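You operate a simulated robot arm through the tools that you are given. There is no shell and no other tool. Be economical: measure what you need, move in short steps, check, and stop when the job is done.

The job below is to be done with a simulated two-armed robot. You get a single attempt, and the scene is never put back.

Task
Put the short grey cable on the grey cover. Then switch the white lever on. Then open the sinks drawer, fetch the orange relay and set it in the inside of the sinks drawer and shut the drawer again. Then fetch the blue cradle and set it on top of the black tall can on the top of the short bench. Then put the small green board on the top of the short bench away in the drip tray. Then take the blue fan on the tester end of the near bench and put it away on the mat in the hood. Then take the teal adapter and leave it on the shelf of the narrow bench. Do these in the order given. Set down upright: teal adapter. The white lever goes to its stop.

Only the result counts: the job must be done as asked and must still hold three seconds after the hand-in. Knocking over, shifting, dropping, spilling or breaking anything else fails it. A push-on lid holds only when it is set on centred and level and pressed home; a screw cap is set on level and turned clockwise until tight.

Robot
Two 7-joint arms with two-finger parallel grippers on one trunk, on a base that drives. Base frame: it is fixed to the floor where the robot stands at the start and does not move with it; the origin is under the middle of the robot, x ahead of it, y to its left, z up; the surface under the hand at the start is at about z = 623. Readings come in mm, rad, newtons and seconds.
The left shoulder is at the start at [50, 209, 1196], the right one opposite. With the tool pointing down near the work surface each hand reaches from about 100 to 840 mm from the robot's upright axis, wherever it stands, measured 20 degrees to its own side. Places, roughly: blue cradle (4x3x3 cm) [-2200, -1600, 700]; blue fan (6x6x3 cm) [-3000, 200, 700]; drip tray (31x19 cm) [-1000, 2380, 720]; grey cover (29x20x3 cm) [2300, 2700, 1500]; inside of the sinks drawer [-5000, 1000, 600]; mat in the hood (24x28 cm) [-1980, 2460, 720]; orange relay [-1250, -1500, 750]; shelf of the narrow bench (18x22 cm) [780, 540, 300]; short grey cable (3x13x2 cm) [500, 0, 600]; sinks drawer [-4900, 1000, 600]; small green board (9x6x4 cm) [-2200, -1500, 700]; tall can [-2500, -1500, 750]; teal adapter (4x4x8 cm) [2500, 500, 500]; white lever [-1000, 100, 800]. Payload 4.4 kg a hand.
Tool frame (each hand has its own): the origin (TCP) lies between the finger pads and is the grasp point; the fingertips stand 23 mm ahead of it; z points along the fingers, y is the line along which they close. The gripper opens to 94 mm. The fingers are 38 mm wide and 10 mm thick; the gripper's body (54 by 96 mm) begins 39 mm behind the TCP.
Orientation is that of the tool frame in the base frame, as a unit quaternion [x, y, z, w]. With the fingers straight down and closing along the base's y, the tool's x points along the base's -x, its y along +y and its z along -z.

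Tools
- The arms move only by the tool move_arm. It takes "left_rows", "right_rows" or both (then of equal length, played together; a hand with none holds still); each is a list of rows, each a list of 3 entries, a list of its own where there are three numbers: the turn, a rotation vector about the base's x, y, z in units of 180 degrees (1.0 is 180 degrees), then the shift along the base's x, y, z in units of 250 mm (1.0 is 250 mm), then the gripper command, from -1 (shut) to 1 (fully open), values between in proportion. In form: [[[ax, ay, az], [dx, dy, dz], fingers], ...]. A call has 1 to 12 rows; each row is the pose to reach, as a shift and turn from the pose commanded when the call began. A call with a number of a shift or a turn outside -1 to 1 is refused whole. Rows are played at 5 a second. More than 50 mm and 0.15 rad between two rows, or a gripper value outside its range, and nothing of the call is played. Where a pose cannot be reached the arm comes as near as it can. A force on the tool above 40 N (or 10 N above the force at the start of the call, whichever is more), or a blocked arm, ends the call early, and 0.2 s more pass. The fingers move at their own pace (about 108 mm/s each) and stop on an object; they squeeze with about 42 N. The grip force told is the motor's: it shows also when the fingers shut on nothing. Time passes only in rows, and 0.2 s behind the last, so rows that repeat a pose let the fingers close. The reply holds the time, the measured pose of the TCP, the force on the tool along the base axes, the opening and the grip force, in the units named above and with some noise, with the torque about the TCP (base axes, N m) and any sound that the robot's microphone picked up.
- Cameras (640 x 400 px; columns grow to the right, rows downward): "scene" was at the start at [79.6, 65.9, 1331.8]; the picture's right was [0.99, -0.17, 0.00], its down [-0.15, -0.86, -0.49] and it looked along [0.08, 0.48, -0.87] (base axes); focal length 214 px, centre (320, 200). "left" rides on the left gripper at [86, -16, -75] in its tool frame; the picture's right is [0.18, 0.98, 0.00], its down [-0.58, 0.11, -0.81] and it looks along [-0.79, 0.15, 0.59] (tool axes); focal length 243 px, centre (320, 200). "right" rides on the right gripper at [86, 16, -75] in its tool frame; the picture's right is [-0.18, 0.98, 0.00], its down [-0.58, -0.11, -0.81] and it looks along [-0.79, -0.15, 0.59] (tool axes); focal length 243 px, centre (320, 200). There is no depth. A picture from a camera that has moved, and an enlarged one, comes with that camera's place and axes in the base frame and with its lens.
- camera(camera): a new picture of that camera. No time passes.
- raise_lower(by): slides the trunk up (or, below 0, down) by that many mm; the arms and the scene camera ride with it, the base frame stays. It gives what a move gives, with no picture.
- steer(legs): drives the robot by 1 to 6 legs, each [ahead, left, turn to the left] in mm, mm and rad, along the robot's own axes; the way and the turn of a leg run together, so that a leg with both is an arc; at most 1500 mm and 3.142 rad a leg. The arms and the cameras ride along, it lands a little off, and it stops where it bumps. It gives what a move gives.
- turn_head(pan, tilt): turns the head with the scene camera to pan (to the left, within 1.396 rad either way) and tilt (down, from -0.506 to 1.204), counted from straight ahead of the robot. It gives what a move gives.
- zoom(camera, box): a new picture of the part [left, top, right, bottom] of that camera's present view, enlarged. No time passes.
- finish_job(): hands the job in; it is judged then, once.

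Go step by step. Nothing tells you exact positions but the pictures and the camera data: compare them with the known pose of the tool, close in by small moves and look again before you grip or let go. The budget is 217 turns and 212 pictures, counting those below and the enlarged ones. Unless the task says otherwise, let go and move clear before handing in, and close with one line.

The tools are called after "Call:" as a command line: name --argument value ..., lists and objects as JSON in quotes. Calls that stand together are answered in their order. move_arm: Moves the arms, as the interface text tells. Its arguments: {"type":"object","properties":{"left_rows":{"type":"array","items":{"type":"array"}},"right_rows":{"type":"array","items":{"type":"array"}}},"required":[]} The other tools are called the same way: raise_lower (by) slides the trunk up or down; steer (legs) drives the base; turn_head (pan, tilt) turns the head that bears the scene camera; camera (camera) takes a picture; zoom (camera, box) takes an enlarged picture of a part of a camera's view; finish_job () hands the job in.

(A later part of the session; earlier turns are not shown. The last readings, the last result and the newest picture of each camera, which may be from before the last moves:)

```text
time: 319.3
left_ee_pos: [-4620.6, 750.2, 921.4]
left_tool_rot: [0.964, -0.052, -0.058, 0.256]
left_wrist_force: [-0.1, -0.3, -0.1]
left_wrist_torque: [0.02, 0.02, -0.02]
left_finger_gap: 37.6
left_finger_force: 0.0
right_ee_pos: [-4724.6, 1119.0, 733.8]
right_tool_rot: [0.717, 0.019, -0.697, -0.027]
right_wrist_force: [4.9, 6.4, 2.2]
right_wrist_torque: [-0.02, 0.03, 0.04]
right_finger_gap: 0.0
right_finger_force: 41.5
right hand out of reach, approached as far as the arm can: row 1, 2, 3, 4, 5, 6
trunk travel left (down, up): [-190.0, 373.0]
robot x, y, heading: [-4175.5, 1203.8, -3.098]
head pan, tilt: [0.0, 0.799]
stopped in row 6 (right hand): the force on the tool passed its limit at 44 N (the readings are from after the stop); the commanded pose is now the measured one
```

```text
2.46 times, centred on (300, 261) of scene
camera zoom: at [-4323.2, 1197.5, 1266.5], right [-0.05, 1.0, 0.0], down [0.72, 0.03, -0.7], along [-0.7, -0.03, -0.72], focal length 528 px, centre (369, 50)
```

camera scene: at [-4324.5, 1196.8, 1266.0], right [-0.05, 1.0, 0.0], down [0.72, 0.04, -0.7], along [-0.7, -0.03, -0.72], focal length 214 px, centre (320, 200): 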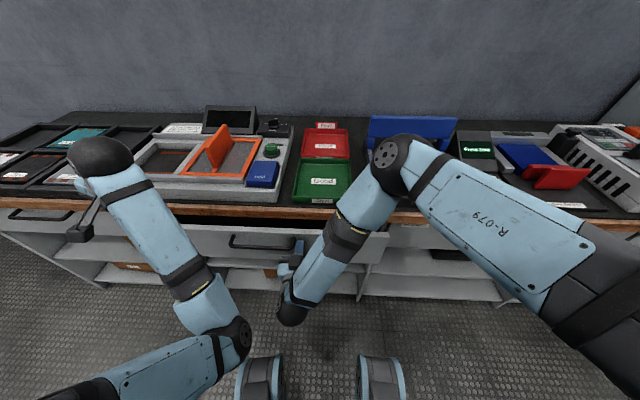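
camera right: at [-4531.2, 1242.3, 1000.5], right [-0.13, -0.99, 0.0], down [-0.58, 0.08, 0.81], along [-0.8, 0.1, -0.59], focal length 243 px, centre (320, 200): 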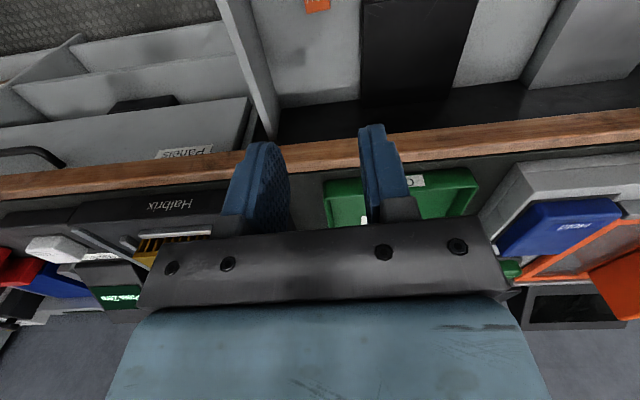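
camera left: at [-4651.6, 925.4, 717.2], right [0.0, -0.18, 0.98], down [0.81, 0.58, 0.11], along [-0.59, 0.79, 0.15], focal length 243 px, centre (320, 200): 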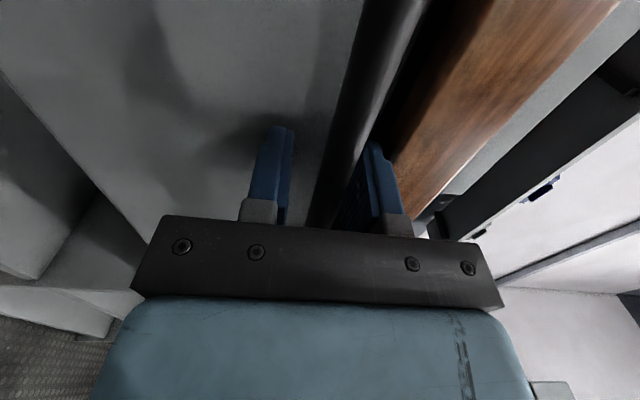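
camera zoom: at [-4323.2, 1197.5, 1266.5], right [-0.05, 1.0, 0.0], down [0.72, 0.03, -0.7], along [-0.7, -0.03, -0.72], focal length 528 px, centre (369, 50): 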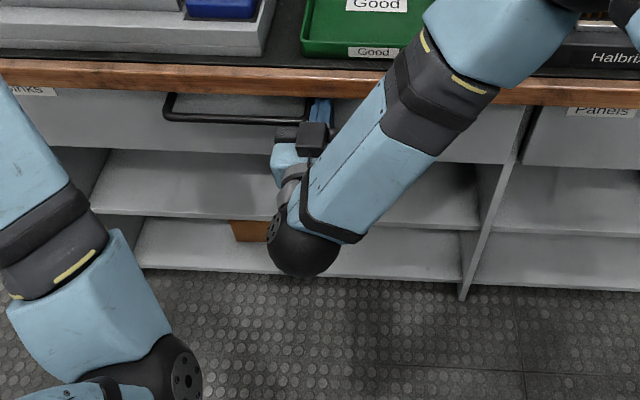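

The drawer is shut (tips at x≈-4748, its closed plane). I back off, restore the right hand and trunk, and drive to the south aisle for the cradle.

Call:
steer --legs '[[-250, 0, 0]]'

Call:
move_arm --right_rows '[[[0, -0.045, 0], [0, 0.02, 0.1], -0.1], [[0, -0.09, 0], [0, 0.04, 0.2], -0.1], [[0, -0.135, 0], [0, 0.06, 0.3], -0.1], [[0, -0.18, 0], [0, 0.1, 0.4], -0.1], [[0, -0.225, 0], [0, 0.15, 0.5], -0.1], [[0, -0.27, 0], [0, 0.2, 0.6], -0.1], [[0, -0.315, 0], [0, 0.25, 0.7], -0.1], [[0, -0.36, 0], [0, 0.3, 0.8], -0.1], [[0, -0.405, 0], [0, 0.35, 0.9], -0.1], [[0, -0.45, 0], [0, 0.4, 0.95], -0.1], [[0, -0.492, 0], [0, 0.45, 1.0], -0.1]]'

Call:
raise_lower --by 85

Call:
steer --legs '[[0, 1500, -0.05], [0, 350, 0], [0, 0, 1.5708], [0, 1500, 0], [0, 280, 0]]'

Call:
turn_head --pan 0 --tilt 0.7

Call:
camera --camera "scene"

```text
time: 321.1
left_ee_pos: [-4376.2, 763.0, 922.1]
left_tool_rot: [0.963, -0.053, -0.058, 0.257]
left_wrist_force: [-0.2, -0.2, 0.1]
left_wrist_torque: [0.0, 0.02, 0.0]
left_finger_gap: 37.9
left_finger_force: 0.0
right_ee_pos: [-4480.3, 1131.1, 733.3]
right_tool_rot: [0.717, 0.018, -0.696, -0.026]
right_wrist_force: [-0.5, 1.2, 0.5]
right_wrist_torque: [-0.01, -0.02, -0.01]
right_finger_gap: 0.1
right_finger_force: 42.1
trunk travel left (down, up): [-190.0, 373.0]
robot x, y, heading: [-3934.4, 1214.2, -3.094]
head pan, tilt: [0.0, 0.799]
```

```text
time: 323.5
left_ee_pos: [-4377.5, 762.8, 920.8]
left_tool_rot: [0.963, -0.053, -0.057, 0.257]
left_wrist_force: [-0.3, 0.2, 0.0]
left_wrist_torque: [0.01, -0.01, -0.01]
left_finger_gap: 37.3
left_finger_force: 0.1
right_ee_pos: [-4482.5, 1242.7, 982.6]
right_tool_rot: [0.999, 0.033, 0.003, -0.004]
right_wrist_force: [0.0, 0.3, -0.1]
right_wrist_torque: [0.0, 0.05, 0.0]
right_finger_gap: 42.1
right_finger_force: 0.1
trunk travel left (down, up): [-190.0, 373.0]
robot x, y, heading: [-3932.7, 1215.6, -3.096]
head pan, tilt: [0.0, 0.799]
```

```text
time: 324.7
left_ee_pos: [-4377.1, 761.9, 1006.8]
left_tool_rot: [0.963, -0.053, -0.058, 0.257]
left_wrist_force: [0.7, -0.8, -0.1]
left_wrist_torque: [-0.01, 0.0, 0.01]
left_finger_gap: 37.6
left_finger_force: 0.0
right_ee_pos: [-4482.8, 1243.1, 1067.8]
right_tool_rot: [0.999, 0.032, 0.002, -0.006]
right_wrist_force: [0.5, -0.5, 0.6]
right_wrist_torque: [-0.04, 0.01, 0.01]
right_finger_gap: 42.3
right_finger_force: 0.1
trunk travel left (down, up): [-275.0, 288.0]
robot x, y, heading: [-3933.1, 1213.7, -3.096]
head pan, tilt: [0.0, 0.799]
```

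```text
time: 360.5
left_ee_pos: [-1649.5, -990.6, 1005.9]
left_tool_rot: [0.71, 0.653, 0.143, 0.222]
left_wrist_force: [0.1, -0.7, 0.1]
left_wrist_torque: [-0.03, -0.02, 0.03]
left_finger_gap: 37.5
left_finger_force: 0.1
right_ee_pos: [-2126.8, -1107.2, 1067.6]
right_tool_rot: [0.675, 0.738, -0.002, -0.006]
right_wrist_force: [0.0, 0.8, 0.3]
right_wrist_torque: [-0.02, -0.01, -0.02]
right_finger_gap: 42.2
right_finger_force: 0.1
trunk travel left (down, up): [-275.0, 288.0]
robot x, y, heading: [-2112.9, -557.0, -1.504]
head pan, tilt: [0.0, 0.799]
```

```text
time: 361.1
left_ee_pos: [-1648.1, -989.5, 1006.8]
left_tool_rot: [0.71, 0.653, 0.143, 0.22]
left_wrist_force: [-0.1, 0.2, -0.3]
left_wrist_torque: [-0.01, -0.01, 0.05]
left_finger_gap: 37.6
left_finger_force: 0.1
right_ee_pos: [-2124.7, -1107.4, 1067.1]
right_tool_rot: [0.675, 0.738, -0.002, -0.005]
right_wrist_force: [-1.5, -1.0, -0.5]
right_wrist_torque: [0.0, 0.04, 0.05]
right_finger_gap: 42.0
right_finger_force: 0.1
trunk travel left (down, up): [-275.0, 288.0]
robot x, y, heading: [-2113.4, -555.5, -1.498]
head pan, tilt: [0.0, 0.7]
```

```text
102 pictures are left
camera scene: at [-2100.3, -707.4, 1359.3], right [-1.0, -0.07, 0.0], down [-0.05, 0.64, -0.76], along [0.06, -0.76, -0.64], focal length 214 px, centre (320, 200)
```

scene: 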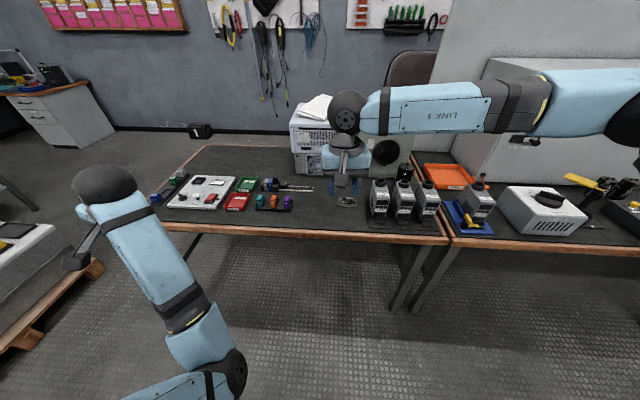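

Several things are hidden by the right arm. I zoom and move the arm aside.

Call:
move_arm --right_rows '[[[0, 0, 0], [-0.1, 0.1, 0.1], -0.1], [[0, 0, 0], [-0.22, 0.2, 0.15], -0.1], [[0, 0, 0], [-0.36, 0.3, 0.2], -0.1], [[0, 0, 0], [-0.5, 0.4, 0.2], -0.1], [[0, 0, 0], [-0.66, 0.5, 0.2], -0.1], [[0, 0, 0], [-0.8, 0.6, 0.2], -0.1], [[0, 0, 0], [-0.95, 0.65, 0.2], -0.1]]'

Call:
zoom --camera "scene" --box '[230, 130, 470, 280]'

```text
time: 362.7
left_ee_pos: [-1649.2, -988.4, 1007.5]
left_tool_rot: [0.71, 0.653, 0.143, 0.222]
left_wrist_force: [-0.1, -0.1, 0.9]
left_wrist_torque: [-0.01, 0.0, -0.01]
left_finger_gap: 37.5
left_finger_force: 0.1
right_ee_pos: [-2364.3, -942.3, 1116.7]
right_tool_rot: [0.675, 0.738, -0.003, -0.005]
right_wrist_force: [-0.1, -0.7, -0.5]
right_wrist_torque: [-0.02, 0.0, 0.0]
right_finger_gap: 42.3
right_finger_force: 0.2
trunk travel left (down, up): [-275.0, 288.0]
robot x, y, heading: [-2110.5, -557.4, -1.496]
head pan, tilt: [0.0, 0.7]
```

```text
2.67 times, centred on (350, 205) of scene
camera zoom: at [-2101.8, -706.5, 1359.5], right [-1.0, -0.07, 0.0], down [-0.05, 0.64, -0.77], along [0.06, -0.76, -0.64], focal length 572 px, centre (240, 187)
```

zoom: 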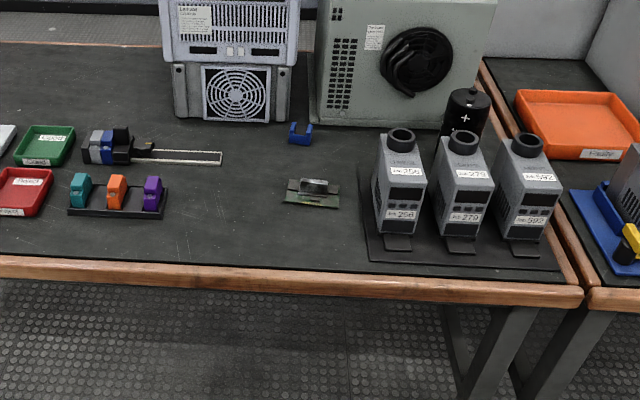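

Cradle (blue U) ≈(-2150,-1640), board ≈ in front, can behind the gauges ≈(-2460,-1660). I straighten and move closer, placing the cradle within the right hand's reach.

Call:
steer --legs '[[0, 0, -0.072], [290, 170, 0]]'

Call:
turn_head --pan -0.35 --tilt 0.7

Call:
camera --camera "scene"

Call:
zoom --camera "scene" --box '[240, 90, 440, 215]'

```text
time: 365.4
left_ee_pos: [-1514.5, -1323.9, 1006.2]
left_tool_rot: [0.736, 0.623, 0.134, 0.227]
left_wrist_force: [0.3, -0.3, -0.5]
left_wrist_torque: [0.01, 0.02, 0.02]
left_finger_gap: 37.6
left_finger_force: 0.1
right_ee_pos: [-2225.0, -1218.5, 1116.0]
right_tool_rot: [0.706, 0.708, -0.003, -0.006]
right_wrist_force: [0.7, -0.9, 0.0]
right_wrist_torque: [0.01, 0.02, 0.02]
right_finger_gap: 42.3
right_finger_force: 0.0
trunk travel left (down, up): [-275.0, 288.0]
robot x, y, heading: [-1941.4, -851.1, -1.586]
head pan, tilt: [0.0, 0.7]
```

```text
time: 366.3
left_ee_pos: [-1514.7, -1322.1, 1006.2]
left_tool_rot: [0.737, 0.623, 0.134, 0.226]
left_wrist_force: [-0.2, 0.5, 0.6]
left_wrist_torque: [-0.01, 0.02, 0.01]
left_finger_gap: 37.7
left_finger_force: 0.1
right_ee_pos: [-2225.5, -1216.9, 1116.0]
right_tool_rot: [0.705, 0.709, -0.002, -0.005]
right_wrist_force: [0.3, 0.1, -0.2]
right_wrist_torque: [0.01, 0.02, 0.02]
right_finger_gap: 42.4
right_finger_force: 0.1
trunk travel left (down, up): [-275.0, 288.0]
robot x, y, heading: [-1941.4, -857.1, -1.582]
head pan, tilt: [-0.351, 0.7]
```

```text
100 pictures are left
camera scene: at [-1970.8, -999.0, 1359.3], right [-0.94, 0.35, 0.0], down [0.23, 0.6, -0.76], along [-0.27, -0.72, -0.64], focal length 214 px, centre (320, 200)
```

scene: 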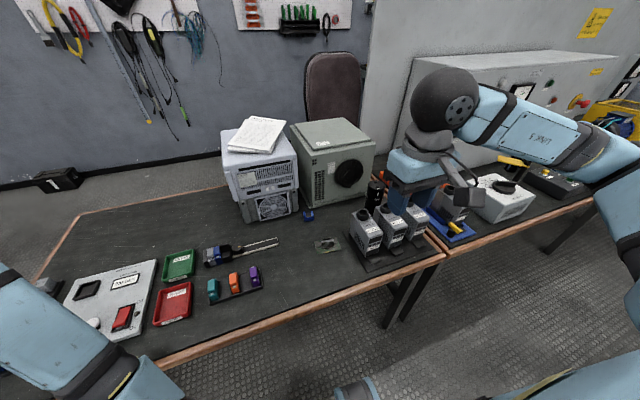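

```text
3.20 times, centred on (340, 152) of scene
camera zoom: at [-1970.8, -999.0, 1359.3], right [-0.94, 0.35, 0.0], down [0.23, 0.6, -0.76], along [-0.27, -0.72, -0.64], focal length 686 px, centre (256, 352)
```

zoom: 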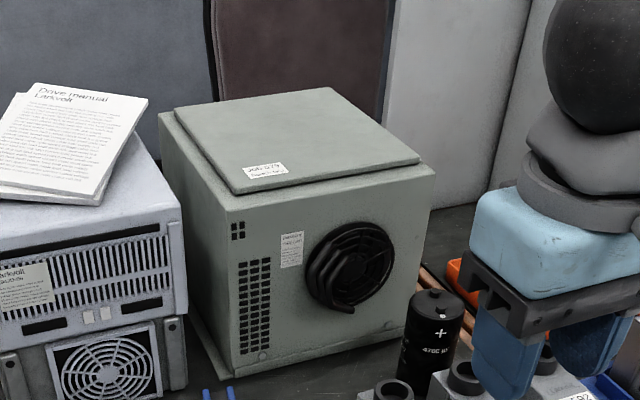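

I bring the right hand over the cradle area to look.

Call:
move_arm --right_rows '[[[0, 0, 0], [0.05, -0.14, -0.1], 0.2], [[0, 0, 0], [0.1, -0.28, -0.2], 0.2], [[0, 0, 0], [0.15, -0.42, -0.3], 0.2], [[0, 0, 0], [0.2, -0.56, -0.4], 0.2], [[0, 0, 0], [0.24, -0.7, -0.5], 0.2], [[0, 0, 0], [0.28, -0.84, -0.6], 0.2], [[0, 0, 0], [0.3, -1.0, -0.68], 0.2], [[0, 0, 0], [0.3, -1.0, -0.8], 0.2]]'

Call:
camera --camera "right"

```text
time: 368.1
left_ee_pos: [-1515.4, -1323.3, 1006.1]
left_tool_rot: [0.736, 0.623, 0.134, 0.226]
left_wrist_force: [0.0, 0.7, 0.7]
left_wrist_torque: [0.03, -0.01, -0.01]
left_finger_gap: 37.5
left_finger_force: 0.1
right_ee_pos: [-2148.1, -1468.6, 916.0]
right_tool_rot: [0.705, 0.709, -0.003, -0.005]
right_wrist_force: [0.3, -0.6, 0.6]
right_wrist_torque: [0.03, 0.01, -0.04]
right_finger_gap: 56.3
right_finger_force: 0.1
trunk travel left (down, up): [-275.0, 288.0]
robot x, y, heading: [-1940.7, -851.7, -1.585]
head pan, tilt: [-0.351, 0.7]
```

```text
98 pictures are left
camera right: at [-2131.2, -1382.5, 992.0], right [0.98, -0.18, -0.01], down [-0.1, -0.59, 0.81], along [-0.15, -0.79, -0.59], focal length 243 px, centre (320, 200)
```

right: 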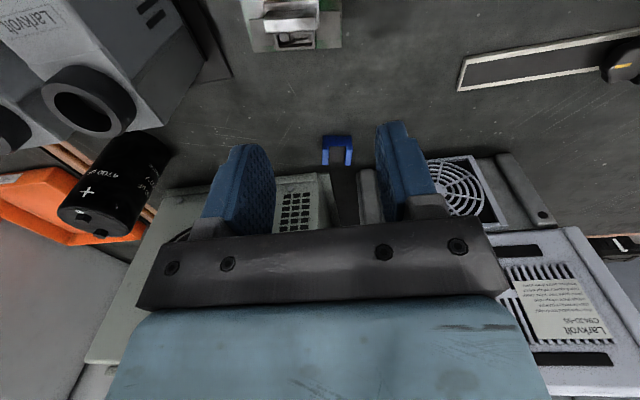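

Cradle is at about (-2153, -1632). I descend over it.

Call:
move_arm --right_rows '[[[0, 0, 0], [-0.01, -0.16, -0.06], 0.3], [[0, 0, 0], [-0.02, -0.32, -0.14], 0.3], [[0, 0, 0], [-0.02, -0.48, -0.22], 0.3], [[0, 0, 0], [-0.02, -0.62, -0.32], 0.3], [[0, 0, 0], [-0.02, -0.65, -0.46], 0.3], [[0, 0, 0], [-0.02, -0.65, -0.56], 0.3], [[0, 0, 0], [-0.02, -0.65, -0.56], 0.3]]'

Call:
camera --camera "right"

Call:
turn_head --pan -0.2 --tilt 0.8

Call:
zoom --camera "scene" --box '[250, 120, 410, 220]'

```text
time: 369.7
left_ee_pos: [-1515.0, -1321.6, 1008.4]
left_tool_rot: [0.737, 0.623, 0.133, 0.228]
left_wrist_force: [-0.8, 0.3, 0.1]
left_wrist_torque: [0.03, 0.03, 0.01]
left_finger_gap: 37.6
left_finger_force: 0.0
right_ee_pos: [-2157.6, -1633.3, 777.7]
right_tool_rot: [0.706, 0.709, -0.003, -0.005]
right_wrist_force: [0.3, -0.2, 0.5]
right_wrist_torque: [0.02, 0.01, 0.03]
right_finger_gap: 61.1
right_finger_force: 0.0
trunk travel left (down, up): [-275.0, 288.0]
robot x, y, heading: [-1942.6, -851.0, -1.586]
head pan, tilt: [-0.351, 0.7]
```

```text
97 pictures are left
camera right: at [-2139.9, -1546.1, 853.0], right [0.98, -0.18, -0.01], down [-0.1, -0.58, 0.81], along [-0.15, -0.79, -0.59], focal length 243 px, centre (320, 200)
```

right: 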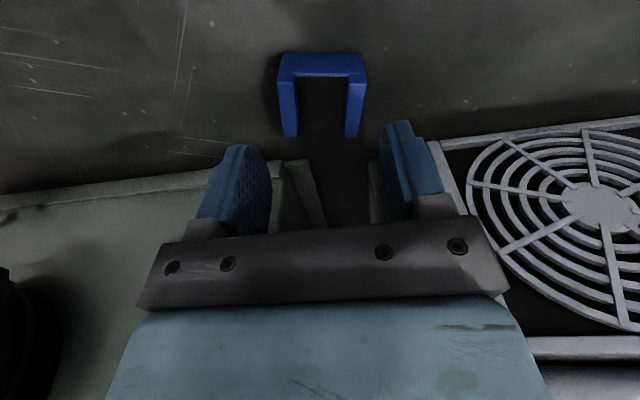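

```text
time: 370.4
left_ee_pos: [-1515.4, -1321.9, 1008.6]
left_tool_rot: [0.737, 0.622, 0.133, 0.228]
left_wrist_force: [0.2, 0.5, -0.1]
left_wrist_torque: [-0.01, -0.02, -0.01]
left_finger_gap: 37.8
left_finger_force: 0.1
right_ee_pos: [-2157.2, -1631.1, 778.0]
right_tool_rot: [0.706, 0.709, -0.003, -0.005]
right_wrist_force: [-0.2, 0.1, 0.3]
right_wrist_torque: [-0.01, -0.01, 0.01]
right_finger_gap: 61.2
right_finger_force: 0.1
trunk travel left (down, up): [-275.0, 288.0]
robot x, y, heading: [-1942.3, -854.0, -1.582]
head pan, tilt: [-0.201, 0.799]
```

```text
4.00 times, centred on (330, 170) of scene
camera zoom: at [-1958.6, -996.5, 1351.3], right [-0.98, 0.21, 0.0], down [0.15, 0.7, -0.7], along [-0.15, -0.68, -0.72], focal length 858 px, centre (280, 320)
```

zoom: 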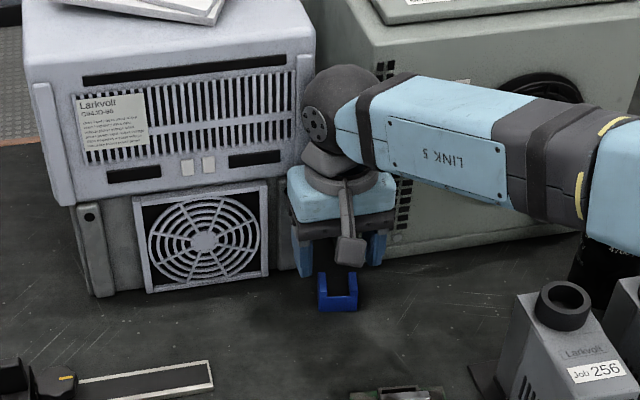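

Aligned. I lower to grip height and close on the cradle.

Call:
move_arm --right_rows '[[[0, 0, 0], [0.0, 0.01, -0.08], 0.3], [[0, 0, 0], [0.0, 0.016, -0.15], 0.3], [[0, 0, 0], [0.0, 0.016, -0.19], 0.3], [[0, 0, 0], [0.0, 0.016, -0.2], 0.3], [[0, 0, 0], [0.0, 0.016, -0.2], -1], [[0, 0, 0], [0.0, 0.016, -0.2], -1], [[0, 0, 0], [0.0, 0.016, -0.2], -1]]'

Call:
camera --camera "right"

```text
time: 371.1
left_ee_pos: [-1515.6, -1320.6, 1008.5]
left_tool_rot: [0.737, 0.623, 0.132, 0.229]
left_wrist_force: [0.3, 0.0, 1.0]
left_wrist_torque: [0.0, -0.01, -0.01]
left_finger_gap: 37.5
left_finger_force: 0.1
right_ee_pos: [-2153.8, -1629.2, 743.3]
right_tool_rot: [0.706, 0.709, -0.004, 0.0]
right_wrist_force: [-2.5, 18.1, 23.4]
right_wrist_torque: [0.84, -0.79, 0.85]
right_finger_gap: 59.9
right_finger_force: 0.2
trunk travel left (down, up): [-275.0, 288.0]
robot x, y, heading: [-1939.7, -853.1, -1.585]
head pan, tilt: [-0.201, 0.799]
stopped in row 3 (right hand): the force on the tool passed its limit at 50 N (the readings are from after the stop); the commanded pose is now the measured one
```

```text
95 pictures are left
camera right: at [-2136.5, -1542.1, 818.0], right [0.98, -0.18, 0.0], down [-0.1, -0.58, 0.81], along [-0.15, -0.8, -0.59], focal length 243 px, centre (320, 200)
```

right: 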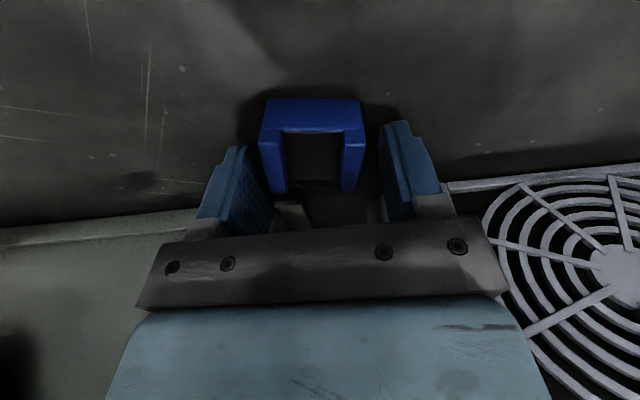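

The fingertips touched the bench at z≈720, so that is the surface. I rise 4 mm, shift 12 mm to centre on the cradle and close.

Call:
move_arm --right_rows '[[[0, 0, 0], [-0.008, 0.0, 0.02], 0.3], [[0, 0, 0], [-0.008, 0.048, 0.02], 0.3], [[0, 0, 0], [-0.008, 0.048, 0.02], 0.3], [[0, 0, 0], [-0.008, 0.048, 0.02], -0.5], [[0, 0, 0], [-0.008, 0.048, 0.02], -1], [[0, 0, 0], [-0.008, 0.048, 0.02], -1]]'

Call:
camera --camera "right"

```text
time: 372.5
left_ee_pos: [-1514.0, -1322.7, 1006.0]
left_tool_rot: [0.736, 0.624, 0.133, 0.226]
left_wrist_force: [-0.2, 0.0, -0.5]
left_wrist_torque: [0.01, 0.0, 0.0]
left_finger_gap: 37.5
left_finger_force: 0.0
right_ee_pos: [-2153.0, -1618.2, 744.2]
right_tool_rot: [0.705, 0.709, -0.003, -0.002]
right_wrist_force: [12.7, 0.1, 11.2]
right_wrist_torque: [0.24, -0.65, -0.23]
right_finger_gap: 39.7
right_finger_force: 42.0
trunk travel left (down, up): [-275.0, 288.0]
robot x, y, heading: [-1940.0, -851.5, -1.579]
head pan, tilt: [-0.201, 0.799]
```

```text
94 pictures are left
camera right: at [-2137.1, -1532.0, 818.2], right [0.98, -0.18, -0.01], down [-0.1, -0.58, 0.81], along [-0.15, -0.8, -0.59], focal length 243 px, centre (320, 200)
```

right: 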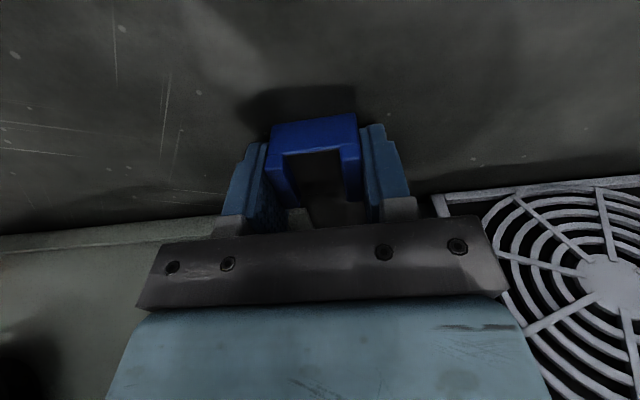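

The cradle is gripped (39.7 mm). I lift it and back away over the aisle side.

Call:
move_arm --right_rows '[[[0, 0, 0], [0, 0.0, 0.06], -1], [[0, 0, 0], [0, 0.04, 0.2], -1], [[0, 0, 0], [0, 0.1, 0.36], -1], [[0, 0, 0], [0, 0.18, 0.52], -1], [[0, 0, 0], [0, 0.26, 0.68], -1], [[0, 0, 0], [0, 0.36, 0.84], -1], [[0, 0, 0], [0, 0.46, 0.98], -1]]'

Call:
camera --camera "right"

Call:
steer --legs '[[0, -330, 0]]'

Call:
turn_head --pan 0.0 --tilt 0.7

Call:
camera --camera "scene"

```text
time: 374.1
left_ee_pos: [-1514.4, -1323.2, 1007.1]
left_tool_rot: [0.736, 0.623, 0.134, 0.227]
left_wrist_force: [-0.5, 0.6, 0.1]
left_wrist_torque: [-0.02, -0.03, 0.0]
left_finger_gap: 37.7
left_finger_force: 0.1
right_ee_pos: [-2156.6, -1499.5, 987.0]
right_tool_rot: [0.705, 0.709, -0.004, 0.0]
right_wrist_force: [0.7, 0.4, -2.9]
right_wrist_torque: [-0.02, -0.02, -0.02]
right_finger_gap: 39.9
right_finger_force: 42.4
trunk travel left (down, up): [-275.0, 288.0]
robot x, y, heading: [-1942.2, -854.1, -1.586]
head pan, tilt: [-0.201, 0.799]
```

```text
93 pictures are left
camera right: at [-2139.4, -1413.4, 1061.4], right [0.98, -0.18, -0.01], down [-0.1, -0.58, 0.81], along [-0.15, -0.79, -0.59], focal length 243 px, centre (320, 200)
```

right: 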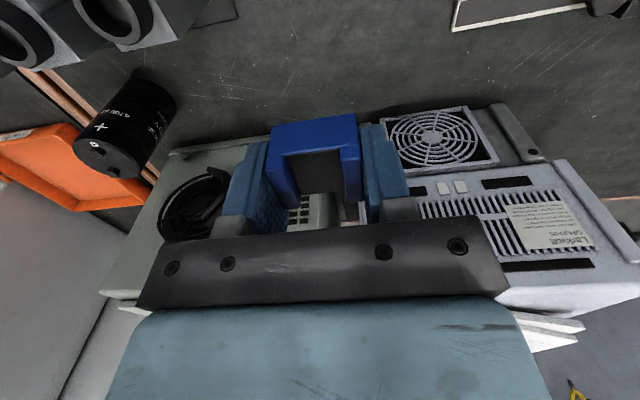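

```text
time: 377.6
left_ee_pos: [-1837.7, -1319.5, 1006.8]
left_tool_rot: [0.736, 0.624, 0.135, 0.226]
left_wrist_force: [0.1, 0.4, 0.0]
left_wrist_torque: [0.01, 0.04, -0.01]
left_finger_gap: 37.7
left_finger_force: 0.2
right_ee_pos: [-2478.2, -1499.9, 985.4]
right_tool_rot: [0.704, 0.71, -0.003, -0.001]
right_wrist_force: [0.0, 0.3, -3.0]
right_wrist_torque: [-0.01, -0.04, 0.02]
right_finger_gap: 39.9
right_finger_force: 42.1
trunk travel left (down, up): [-275.0, 288.0]
robot x, y, heading: [-2264.8, -850.7, -1.576]
head pan, tilt: [-0.201, 0.799]
```

```text
time: 378.3
left_ee_pos: [-1837.8, -1319.3, 1006.2]
left_tool_rot: [0.735, 0.624, 0.134, 0.227]
left_wrist_force: [-0.5, 0.2, -0.9]
left_wrist_torque: [0.0, 0.02, 0.05]
left_finger_gap: 37.7
left_finger_force: 0.0
right_ee_pos: [-2476.7, -1498.6, 985.7]
right_tool_rot: [0.705, 0.709, -0.003, -0.002]
right_wrist_force: [0.3, 0.1, -2.9]
right_wrist_torque: [0.0, -0.01, 0.0]
right_finger_gap: 39.8
right_finger_force: 42.3
trunk travel left (down, up): [-275.0, 288.0]
robot x, y, heading: [-2262.3, -845.1, -1.576]
head pan, tilt: [0.0, 0.7]
```

```text
92 pictures are left
camera scene: at [-2265.3, -1001.7, 1359.3], right [-1.0, 0.01, 0.0], down [0.01, 0.64, -0.76], along [-0.01, -0.76, -0.64], focal length 214 px, centre (320, 200)
```

scene: 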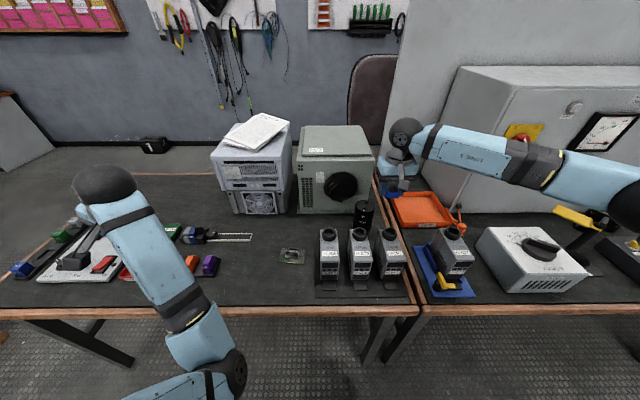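

I look at the can from the hand and zoom from the head.

Call:
zoom --camera "scene" --box '[320, 180, 416, 240]'

Call:
camera --camera "right"

```text
6.67 times, centred on (368, 210) of scene
camera zoom: at [-2265.3, -1001.7, 1359.3], right [-1.0, 0.01, 0.0], down [0.01, 0.64, -0.76], along [-0.01, -0.76, -0.64], focal length 1430 px, centre (0, 133)
```

zoom: 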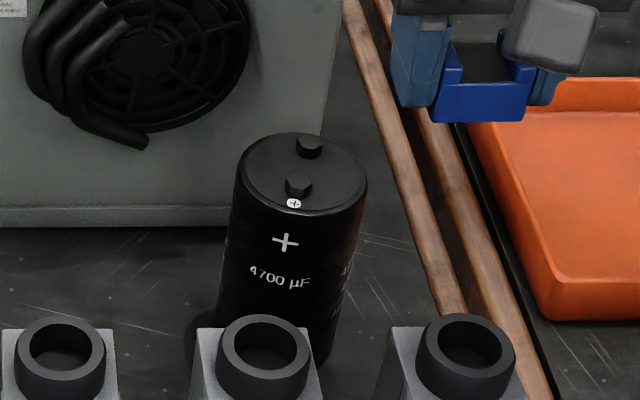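

```text
90 pictures are left
camera right: at [-2461.1, -1412.2, 1060.5], right [0.98, -0.18, -0.01], down [-0.1, -0.58, 0.81], along [-0.15, -0.79, -0.59], focal length 243 px, centre (320, 200)
```

right: 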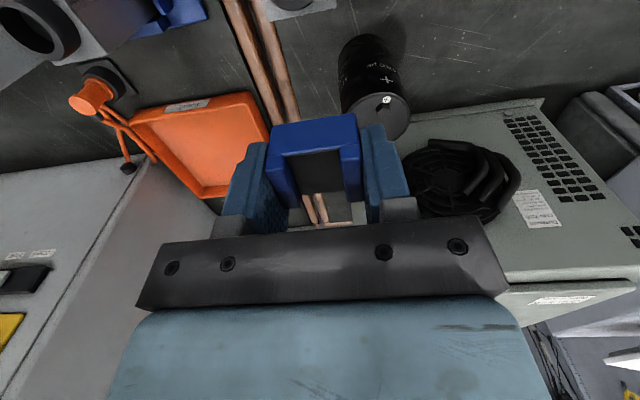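

Can top centre is (-2435, -1571, 852) with two studs on a line about 69° from x. I'll lay the cradle's long side along the studs, so I rotate the hand +69° and move above the can.

Call:
move_arm --right_rows '[[[0, 0, 0.0425], [0.02, -0.03, 0], -1], [[0, 0, 0.085], [0.04, -0.06, 0], -1], [[0, 0, 0.1275], [0.06, -0.09, 0], -1], [[0, 0, 0.17], [0.08, -0.12, 0], -1], [[0, 0, 0.2125], [0.1, -0.15, 0], -1], [[0, 0, 0.255], [0.12, -0.18, 0], -1], [[0, 0, 0.2975], [0.14, -0.21, 0], -1], [[0, 0, 0.34], [0.16, -0.25, 0], -1], [[0, 0, 0.383], [0.184, -0.292, 0], -1], [[0, 0, 0.383], [0.184, -0.292, 0], -1]]'

Call:
zoom --camera "scene" --box '[320, 150, 416, 210]'

Call:
camera --camera "right"

```text
time: 380.5
left_ee_pos: [-1837.1, -1320.1, 1004.9]
left_tool_rot: [0.736, 0.624, 0.134, 0.226]
left_wrist_force: [0.0, 0.7, -1.1]
left_wrist_torque: [0.02, 0.01, 0.02]
left_finger_gap: 37.5
left_finger_force: 0.1
right_ee_pos: [-2467.9, -1508.5, 1016.0]
right_tool_rot: [0.337, 0.938, -0.077, -0.019]
right_wrist_force: [-0.4, -1.1, -2.1]
right_wrist_torque: [0.03, -0.01, -0.02]
right_finger_gap: 39.7
right_finger_force: 41.9
right hand out of reach, approached as far as the arm can: row 6, 7, 8, 9, 10
trunk travel left (down, up): [-275.0, 288.0]
robot x, y, heading: [-2265.8, -849.9, -1.575]
head pan, tilt: [0.0, 0.7]
```

```text
6.67 times, centred on (368, 180) of scene
camera zoom: at [-2264.9, -1003.6, 1358.9], right [-1.0, 0.01, 0.0], down [0.0, 0.65, -0.76], along [-0.01, -0.76, -0.65], focal length 1430 px, centre (0, 333)
```

zoom: 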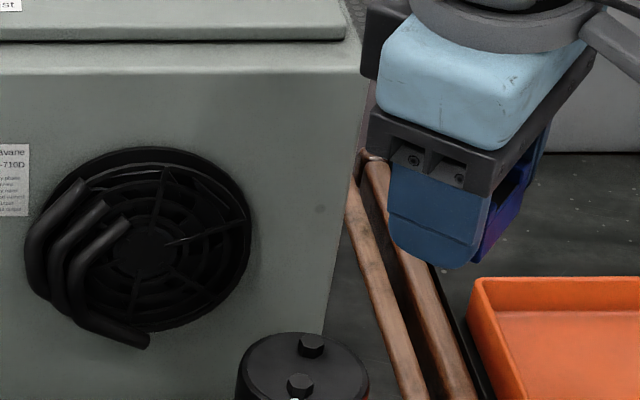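

```text
88 pictures are left
camera right: at [-2517.2, -1431.0, 1087.1], right [0.76, 0.63, -0.15], down [0.45, -0.35, 0.82], along [0.47, -0.69, -0.55], focal length 243 px, centre (320, 200)
```

right: 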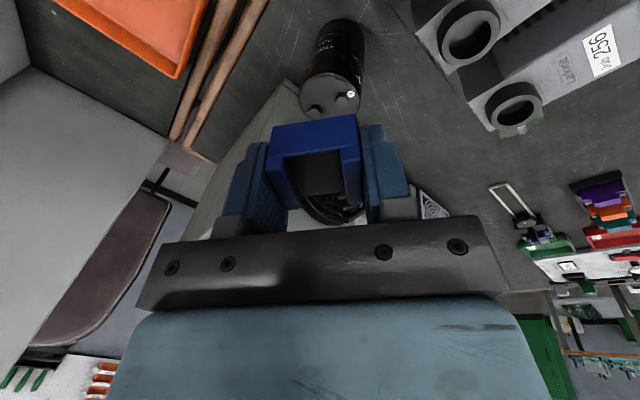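

That much yaw is out of reach; about 30° already puts both studs inside the cradle's base. I reduce the turn and move in nearer by a few centimetres.

Call:
steer --legs '[[25, 0, 0]]'

Call:
move_arm --right_rows '[[[0, 0, -0.043], [0, 0.08, 0.04], -1], [[0, 0, -0.086], [0, 0.16, 0.04], -1], [[0, 0, -0.13], [0, 0.16, 0], -1], [[0, 0, -0.173], [0, 0.12, 0], -1], [[0, 0, -0.217], [0, 0.1, 0], -1], [[0, 0, -0.217], [0, 0.1, 0], -1]]'

Call:
camera --camera "right"

```text
time: 381.3
left_ee_pos: [-1837.9, -1344.0, 1006.4]
left_tool_rot: [0.736, 0.624, 0.134, 0.226]
left_wrist_force: [0.0, -0.2, 0.2]
left_wrist_torque: [-0.01, -0.02, 0.02]
left_finger_gap: 37.7
left_finger_force: 0.2
right_ee_pos: [-2467.8, -1531.3, 1018.8]
right_tool_rot: [0.338, 0.938, -0.077, -0.018]
right_wrist_force: [1.1, 0.1, -2.4]
right_wrist_torque: [0.02, -0.03, 0.05]
right_finger_gap: 39.8
right_finger_force: 41.7
trunk travel left (down, up): [-275.0, 288.0]
robot x, y, heading: [-2264.3, -872.9, -1.581]
head pan, tilt: [0.0, 0.7]
```

```text
time: 382.7
left_ee_pos: [-1837.7, -1343.1, 1006.8]
left_tool_rot: [0.736, 0.624, 0.134, 0.227]
left_wrist_force: [0.2, 0.6, 0.0]
left_wrist_torque: [0.04, 0.01, -0.01]
left_finger_gap: 37.7
left_finger_force: 0.1
right_ee_pos: [-2468.8, -1507.6, 1017.6]
right_tool_rot: [0.632, 0.771, -0.066, -0.043]
right_wrist_force: [0.3, 0.1, -2.0]
right_wrist_torque: [-0.02, -0.01, 0.03]
right_finger_gap: 40.0
right_finger_force: 42.4
trunk travel left (down, up): [-275.0, 288.0]
robot x, y, heading: [-2266.5, -876.1, -1.578]
head pan, tilt: [0.0, 0.7]
```

```text
87 pictures are left
camera right: at [-2458.5, -1416.0, 1088.2], right [0.99, 0.01, -0.15], down [0.13, -0.55, 0.82], along [-0.08, -0.83, -0.55], focal length 243 px, centre (320, 200)
```

right: 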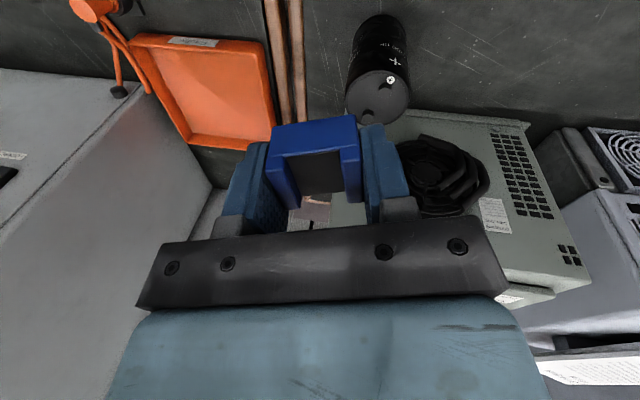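

I level the hand with 30° yaw and move above the can.

Call:
move_arm --right_rows '[[[0.0057, -0.0112, 0.026], [0.036, -0.066, 0.0], -1], [[0.0115, -0.0225, 0.0519], [0.072, -0.132, 0], -1], [[0.0172, -0.0337, 0.0778], [0.108, -0.2, 0], -1], [[0.0229, -0.045, 0.1037], [0.144, -0.264, 0], -1], [[0.0229, -0.045, 0.1037], [0.144, -0.264, -0.06], -1], [[0.0229, -0.045, 0.1037], [0.144, -0.264, -0.12], -1]]'

Call:
camera --camera "right"

Call:
zoom --camera "scene" --box '[300, 140, 428, 220]'

```text
time: 384.1
left_ee_pos: [-1838.2, -1343.3, 1006.8]
left_tool_rot: [0.736, 0.624, 0.134, 0.226]
left_wrist_force: [0.3, 0.2, -0.1]
left_wrist_torque: [-0.02, -0.02, -0.02]
left_finger_gap: 37.6
left_finger_force: 0.1
right_ee_pos: [-2433.5, -1572.9, 988.1]
right_tool_rot: [0.499, 0.867, 0.001, 0.001]
right_wrist_force: [0.7, 0.5, -2.2]
right_wrist_torque: [0.02, 0.01, -0.02]
right_finger_gap: 39.9
right_finger_force: 42.1
trunk travel left (down, up): [-275.0, 288.0]
robot x, y, heading: [-2265.9, -873.6, -1.583]
head pan, tilt: [0.0, 0.7]
```

```text
86 pictures are left
camera right: at [-2462.4, -1489.5, 1063.2], right [0.94, 0.33, 0.0], down [0.2, -0.56, 0.81], along [0.27, -0.76, -0.59], focal length 243 px, centre (320, 200)
```

right: 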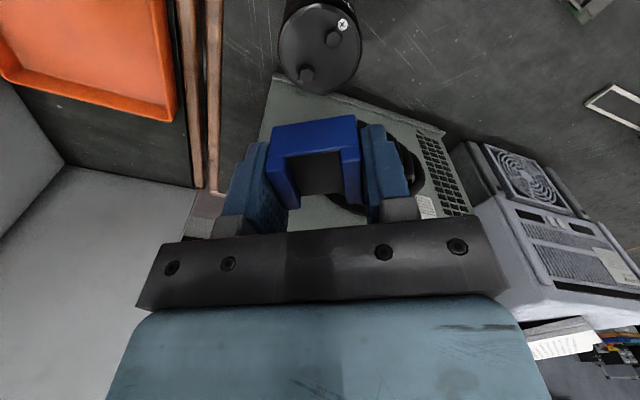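

```text
5.00 times, centred on (364, 180) of scene
camera zoom: at [-2265.5, -1026.6, 1359.3], right [-1.0, 0.01, 0.0], down [0.01, 0.64, -0.76], along [-0.01, -0.76, -0.64], focal length 1072 px, centre (100, 300)
```

zoom: 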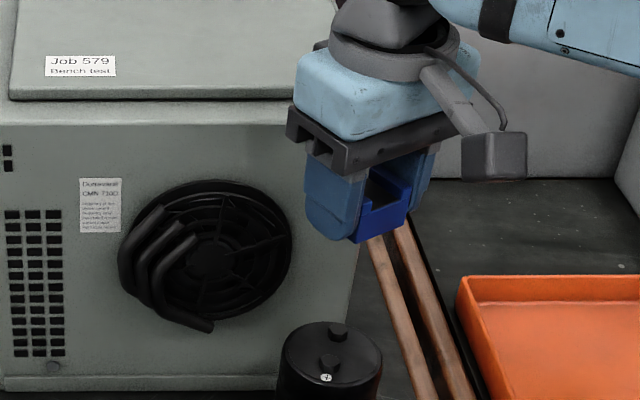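

Studs and hand agree: centre (-2434, -1572). I lower the cradle gently onto the studs.

Call:
move_arm --right_rows '[[[0, 0, 0], [0, 0, -0.14], -1], [[0, 0, 0], [0, 0, -0.26], -1], [[0, 0, 0], [0, 0, -0.34], -1], [[0, 0, 0], [0, 0, -0.36], -1]]'

Call:
zoom --camera "scene" --box '[316, 160, 412, 220]'

Call:
camera --camera "right"

```text
time: 385.1
left_ee_pos: [-1838.1, -1342.8, 1007.3]
left_tool_rot: [0.735, 0.624, 0.135, 0.227]
left_wrist_force: [0.4, -0.1, 0.9]
left_wrist_torque: [-0.01, -0.01, 0.01]
left_finger_gap: 37.6
left_finger_force: 0.1
right_ee_pos: [-2431.7, -1571.9, 897.6]
right_tool_rot: [0.499, 0.866, 0.0, 0.0]
right_wrist_force: [0.2, 0.8, -2.8]
right_wrist_torque: [-0.04, -0.01, 0.03]
right_finger_gap: 39.6
right_finger_force: 41.6
trunk travel left (down, up): [-275.0, 288.0]
robot x, y, heading: [-2263.9, -875.0, -1.575]
head pan, tilt: [0.0, 0.7]
```

```text
6.67 times, centred on (364, 190) of scene
camera zoom: at [-2265.5, -1026.1, 1359.3], right [-1.0, 0.01, 0.0], down [0.01, 0.64, -0.76], along [-0.01, -0.76, -0.64], focal length 1430 px, centre (27, 267)
```

zoom: 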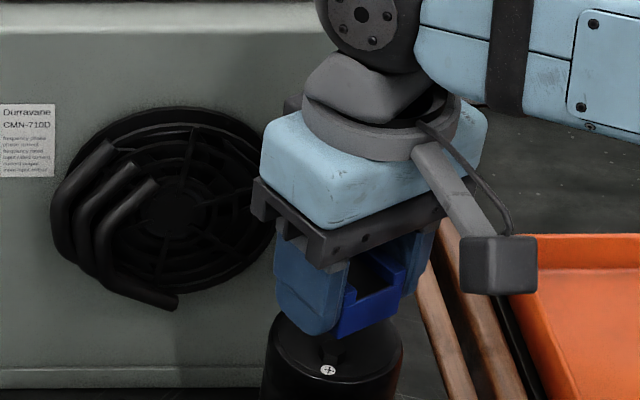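

```text
83 pictures are left
camera right: at [-2461.1, -1487.6, 973.3], right [0.94, 0.33, 0.0], down [0.2, -0.56, 0.81], along [0.27, -0.76, -0.59], focal length 243 px, centre (320, 200)
```

right: 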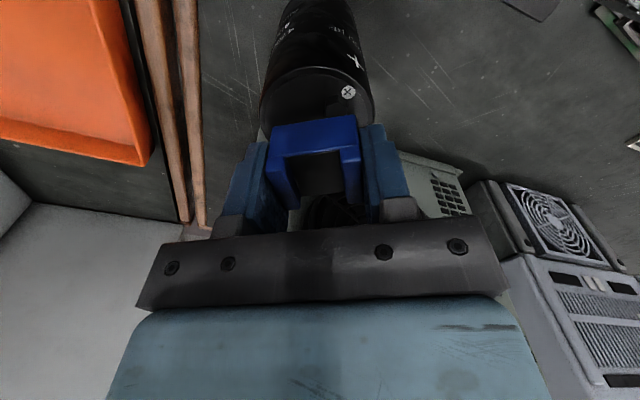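

I continue down in fine steps until contact.

Call:
move_arm --right_rows '[[[0, 0, 0], [0, 0, -0.012], -1], [[0, 0, 0], [0, 0, -0.022], -1], [[0, 0, 0], [0, 0, -0.032], -1], [[0, 0, 0], [0, 0, -0.042], -1], [[0, 0, 0], [0, 0, -0.052], -1], [[0, 0, 0], [0, 0, -0.06], -1]]'

Call:
zoom --camera "scene" --box '[340, 180, 404, 220]'

```text
time: 386.5
left_ee_pos: [-1836.9, -1343.8, 1007.1]
left_tool_rot: [0.736, 0.624, 0.134, 0.226]
left_wrist_force: [0.0, 0.9, 0.2]
left_wrist_torque: [-0.01, -0.02, -0.01]
left_finger_gap: 37.7
left_finger_force: 0.0
right_ee_pos: [-2431.1, -1572.0, 882.4]
right_tool_rot: [0.499, 0.866, 0.0, 0.0]
right_wrist_force: [0.5, -0.2, -2.1]
right_wrist_torque: [-0.01, -0.01, -0.02]
right_finger_gap: 39.7
right_finger_force: 42.2
trunk travel left (down, up): [-275.0, 288.0]
robot x, y, heading: [-2263.1, -875.1, -1.576]
head pan, tilt: [0.0, 0.7]
```

```text
10.00 times, centred on (372, 200) of scene
camera zoom: at [-2265.5, -1026.2, 1359.3], right [-1.0, 0.01, 0.0], down [0.01, 0.64, -0.76], along [-0.01, -0.76, -0.64], focal length 2145 px, centre (-200, 200)
```

zoom: 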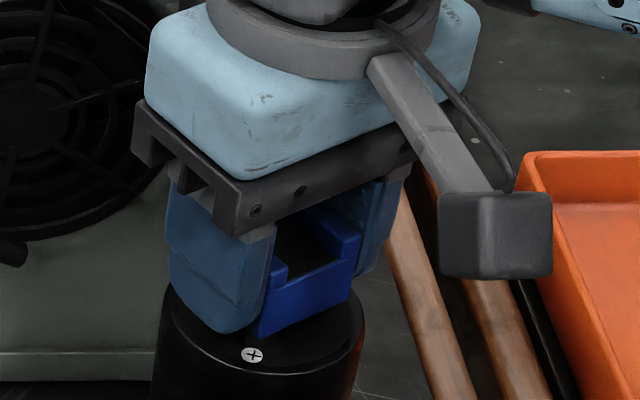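

Call:
move_arm --right_rows '[[[0, 0, 0], [0, 0, -0.008], -1], [[0, 0, 0], [0, 0, -0.016], -1], [[0, 0, 0], [0, 0, -0.024], -1], [[0, 0, 0], [0, 0, -0.032], -1], [[0, 0, 0], [0, 0, -0.04], -1], [[0, 0, 0], [0, 0, -0.048], -1], [[0, 0, 0], [0, 0, -0.056], -1], [[0, 0, 0], [0, 0, -0.064], -1]]'

Call:
zoom --camera "scene" --box '[340, 180, 404, 220]'

```text
time: 387.8
left_ee_pos: [-1837.4, -1342.0, 1007.3]
left_tool_rot: [0.736, 0.624, 0.133, 0.226]
left_wrist_force: [0.0, 0.1, -0.2]
left_wrist_torque: [0.0, 0.02, -0.01]
left_finger_gap: 37.4
left_finger_force: 0.2
right_ee_pos: [-2432.6, -1574.3, 880.5]
right_tool_rot: [0.5, 0.866, -0.004, 0.004]
right_wrist_force: [-1.1, 4.4, 18.7]
right_wrist_torque: [0.51, -0.01, 0.05]
right_finger_gap: 39.8
right_finger_force: 41.9
trunk travel left (down, up): [-275.0, 288.0]
robot x, y, heading: [-2260.5, -873.6, -1.575]
head pan, tilt: [0.0, 0.7]
stopped in row 6 (right hand): the force on the tool passed its limit at 43 N (the readings are from after the stop); the commanded pose is now the measured one
```

```text
10.00 times, centred on (372, 200) of scene
camera zoom: at [-2265.2, -1024.0, 1359.5], right [-1.0, 0.01, 0.0], down [0.01, 0.64, -0.77], along [-0.01, -0.77, -0.64], focal length 2145 px, centre (-200, 200)
```

zoom: 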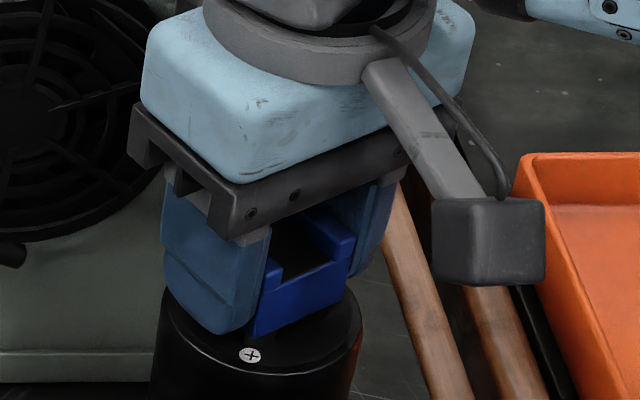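

Contact at z 880. I ease up 1 mm, open and lift away vertically.

Call:
move_arm --right_rows '[[[0, 0, 0], [0, 0, 0.004], -1], [[0, 0, 0], [0, 0, 0.004], -0.1], [[0, 0, 0], [0, 0, 0.004], 0.15], [[0, 0, 0], [0, 0, 0.004], 0.2], [[0, 0, 0], [0, 0, 0.06], 0.2], [[0, 0, 0], [0, 0, 0.16], 0.2], [[0, 0, 0], [0, 0, 0.3], 0.2], [[0, 0, 0], [0, 0, 0.46], 0.2]]'

Call:
zoom --camera "scene" --box '[316, 170, 412, 230]'

Call:
camera --camera "right"

```text
time: 389.6
left_ee_pos: [-1837.6, -1342.8, 1006.7]
left_tool_rot: [0.736, 0.624, 0.133, 0.227]
left_wrist_force: [1.0, 0.1, 1.0]
left_wrist_torque: [0.01, 0.0, -0.03]
left_finger_gap: 37.6
left_finger_force: 0.1
right_ee_pos: [-2432.6, -1574.3, 993.7]
right_tool_rot: [0.5, 0.866, -0.003, 0.002]
right_wrist_force: [0.6, -0.2, 0.2]
right_wrist_torque: [0.0, -0.03, 0.01]
right_finger_gap: 56.5
right_finger_force: 0.0
trunk travel left (down, up): [-275.0, 288.0]
robot x, y, heading: [-2268.1, -876.2, -1.578]
head pan, tilt: [0.0, 0.7]
```

```text
6.67 times, centred on (364, 200) of scene
camera zoom: at [-2265.0, -1025.3, 1359.4], right [-1.0, 0.01, 0.0], down [0.01, 0.64, -0.77], along [-0.01, -0.77, -0.64], focal length 1430 px, centre (27, 200)
```

zoom: 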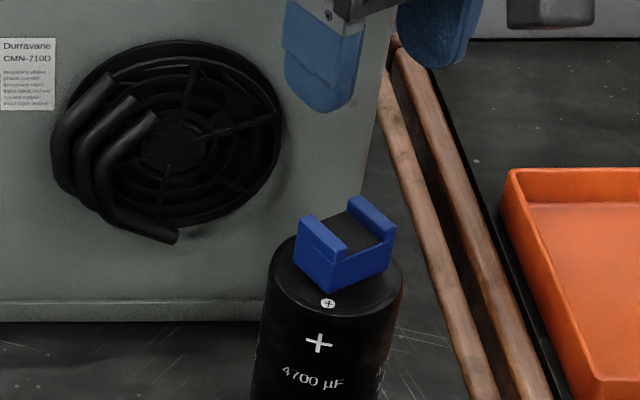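

```text
79 pictures are left
camera right: at [-2461.3, -1491.3, 1068.4], right [0.94, 0.33, 0.0], down [0.19, -0.55, 0.81], along [0.27, -0.77, -0.59], focal length 243 px, centre (320, 200)
```

right: 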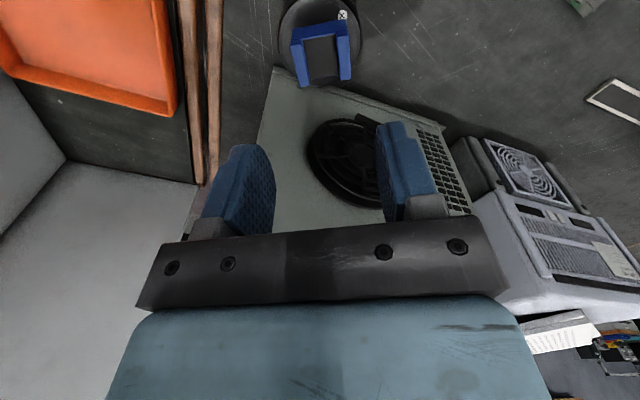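

The cradle sits on the can. Next the green board near (-2175, -1462): I retract, undo the yaw, strafe left and look from above.

Call:
move_arm --right_rows '[[[0, 0, -0.042], [0, 0.12, 0.04], 0.2], [[0, 0, -0.084], [0, 0.24, 0.08], 0.2], [[0, 0, -0.126], [0, 0.36, 0.1], 0.2], [[0, 0, -0.167], [0, 0.48, 0.1], 0.2]]'

Call:
steer --legs '[[0, 260, 0]]'

Call:
camera --camera "right"

Call:
zoom --camera "scene" --box '[300, 200, 428, 280]'

```text
time: 390.6
left_ee_pos: [-1838.1, -1344.3, 1007.0]
left_tool_rot: [0.736, 0.624, 0.134, 0.227]
left_wrist_force: [0.5, -0.6, 0.2]
left_wrist_torque: [0.01, 0.0, -0.03]
left_finger_gap: 37.6
left_finger_force: 0.0
right_ee_pos: [-2430.0, -1453.8, 1019.6]
right_tool_rot: [0.708, 0.706, -0.004, 0.002]
right_wrist_force: [-0.6, -0.3, 1.1]
right_wrist_torque: [-0.03, 0.0, 0.01]
right_finger_gap: 56.1
right_finger_force: 0.0
trunk travel left (down, up): [-275.0, 288.0]
robot x, y, heading: [-2262.1, -875.4, -1.582]
head pan, tilt: [0.0, 0.7]
```

```text
time: 393.4
left_ee_pos: [-1592.3, -1347.4, 1006.1]
left_tool_rot: [0.737, 0.623, 0.133, 0.227]
left_wrist_force: [-0.6, 0.4, 0.1]
left_wrist_torque: [0.01, 0.01, 0.01]
left_finger_gap: 37.8
left_finger_force: 0.1
right_ee_pos: [-2186.9, -1456.6, 1018.9]
right_tool_rot: [0.708, 0.706, -0.004, 0.002]
right_wrist_force: [-0.1, 0.5, 0.3]
right_wrist_torque: [-0.01, 0.01, 0.01]
right_finger_gap: 56.4
right_finger_force: 0.0
trunk travel left (down, up): [-275.0, 288.0]
robot x, y, heading: [-2021.2, -876.1, -1.581]
head pan, tilt: [0.0, 0.7]
```

```text
78 pictures are left
camera right: at [-2169.9, -1370.3, 1093.3], right [0.98, -0.19, 0.0], down [-0.11, -0.57, 0.81], along [-0.15, -0.8, -0.59], focal length 243 px, centre (320, 200)
```

right: 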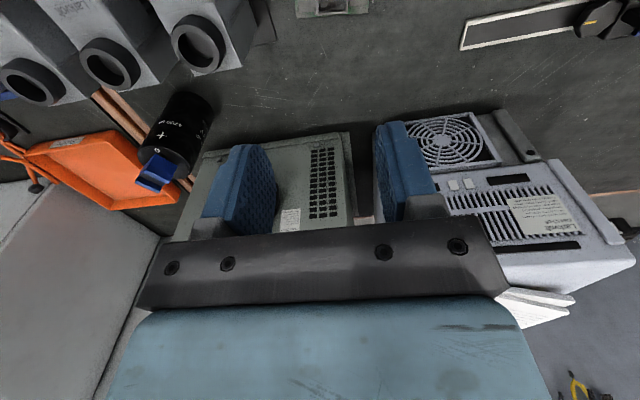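

```text
5.00 times, centred on (364, 240) of scene
camera zoom: at [-2019.9, -1028.4, 1359.3], right [-1.0, 0.01, 0.0], down [0.01, 0.64, -0.76], along [-0.01, -0.76, -0.64], focal length 1072 px, centre (100, 0)
```

zoom: 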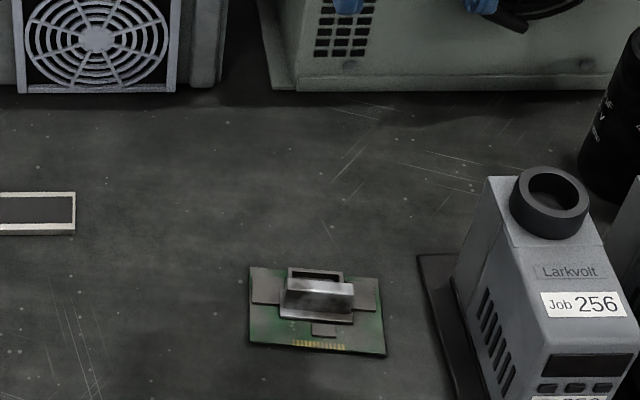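

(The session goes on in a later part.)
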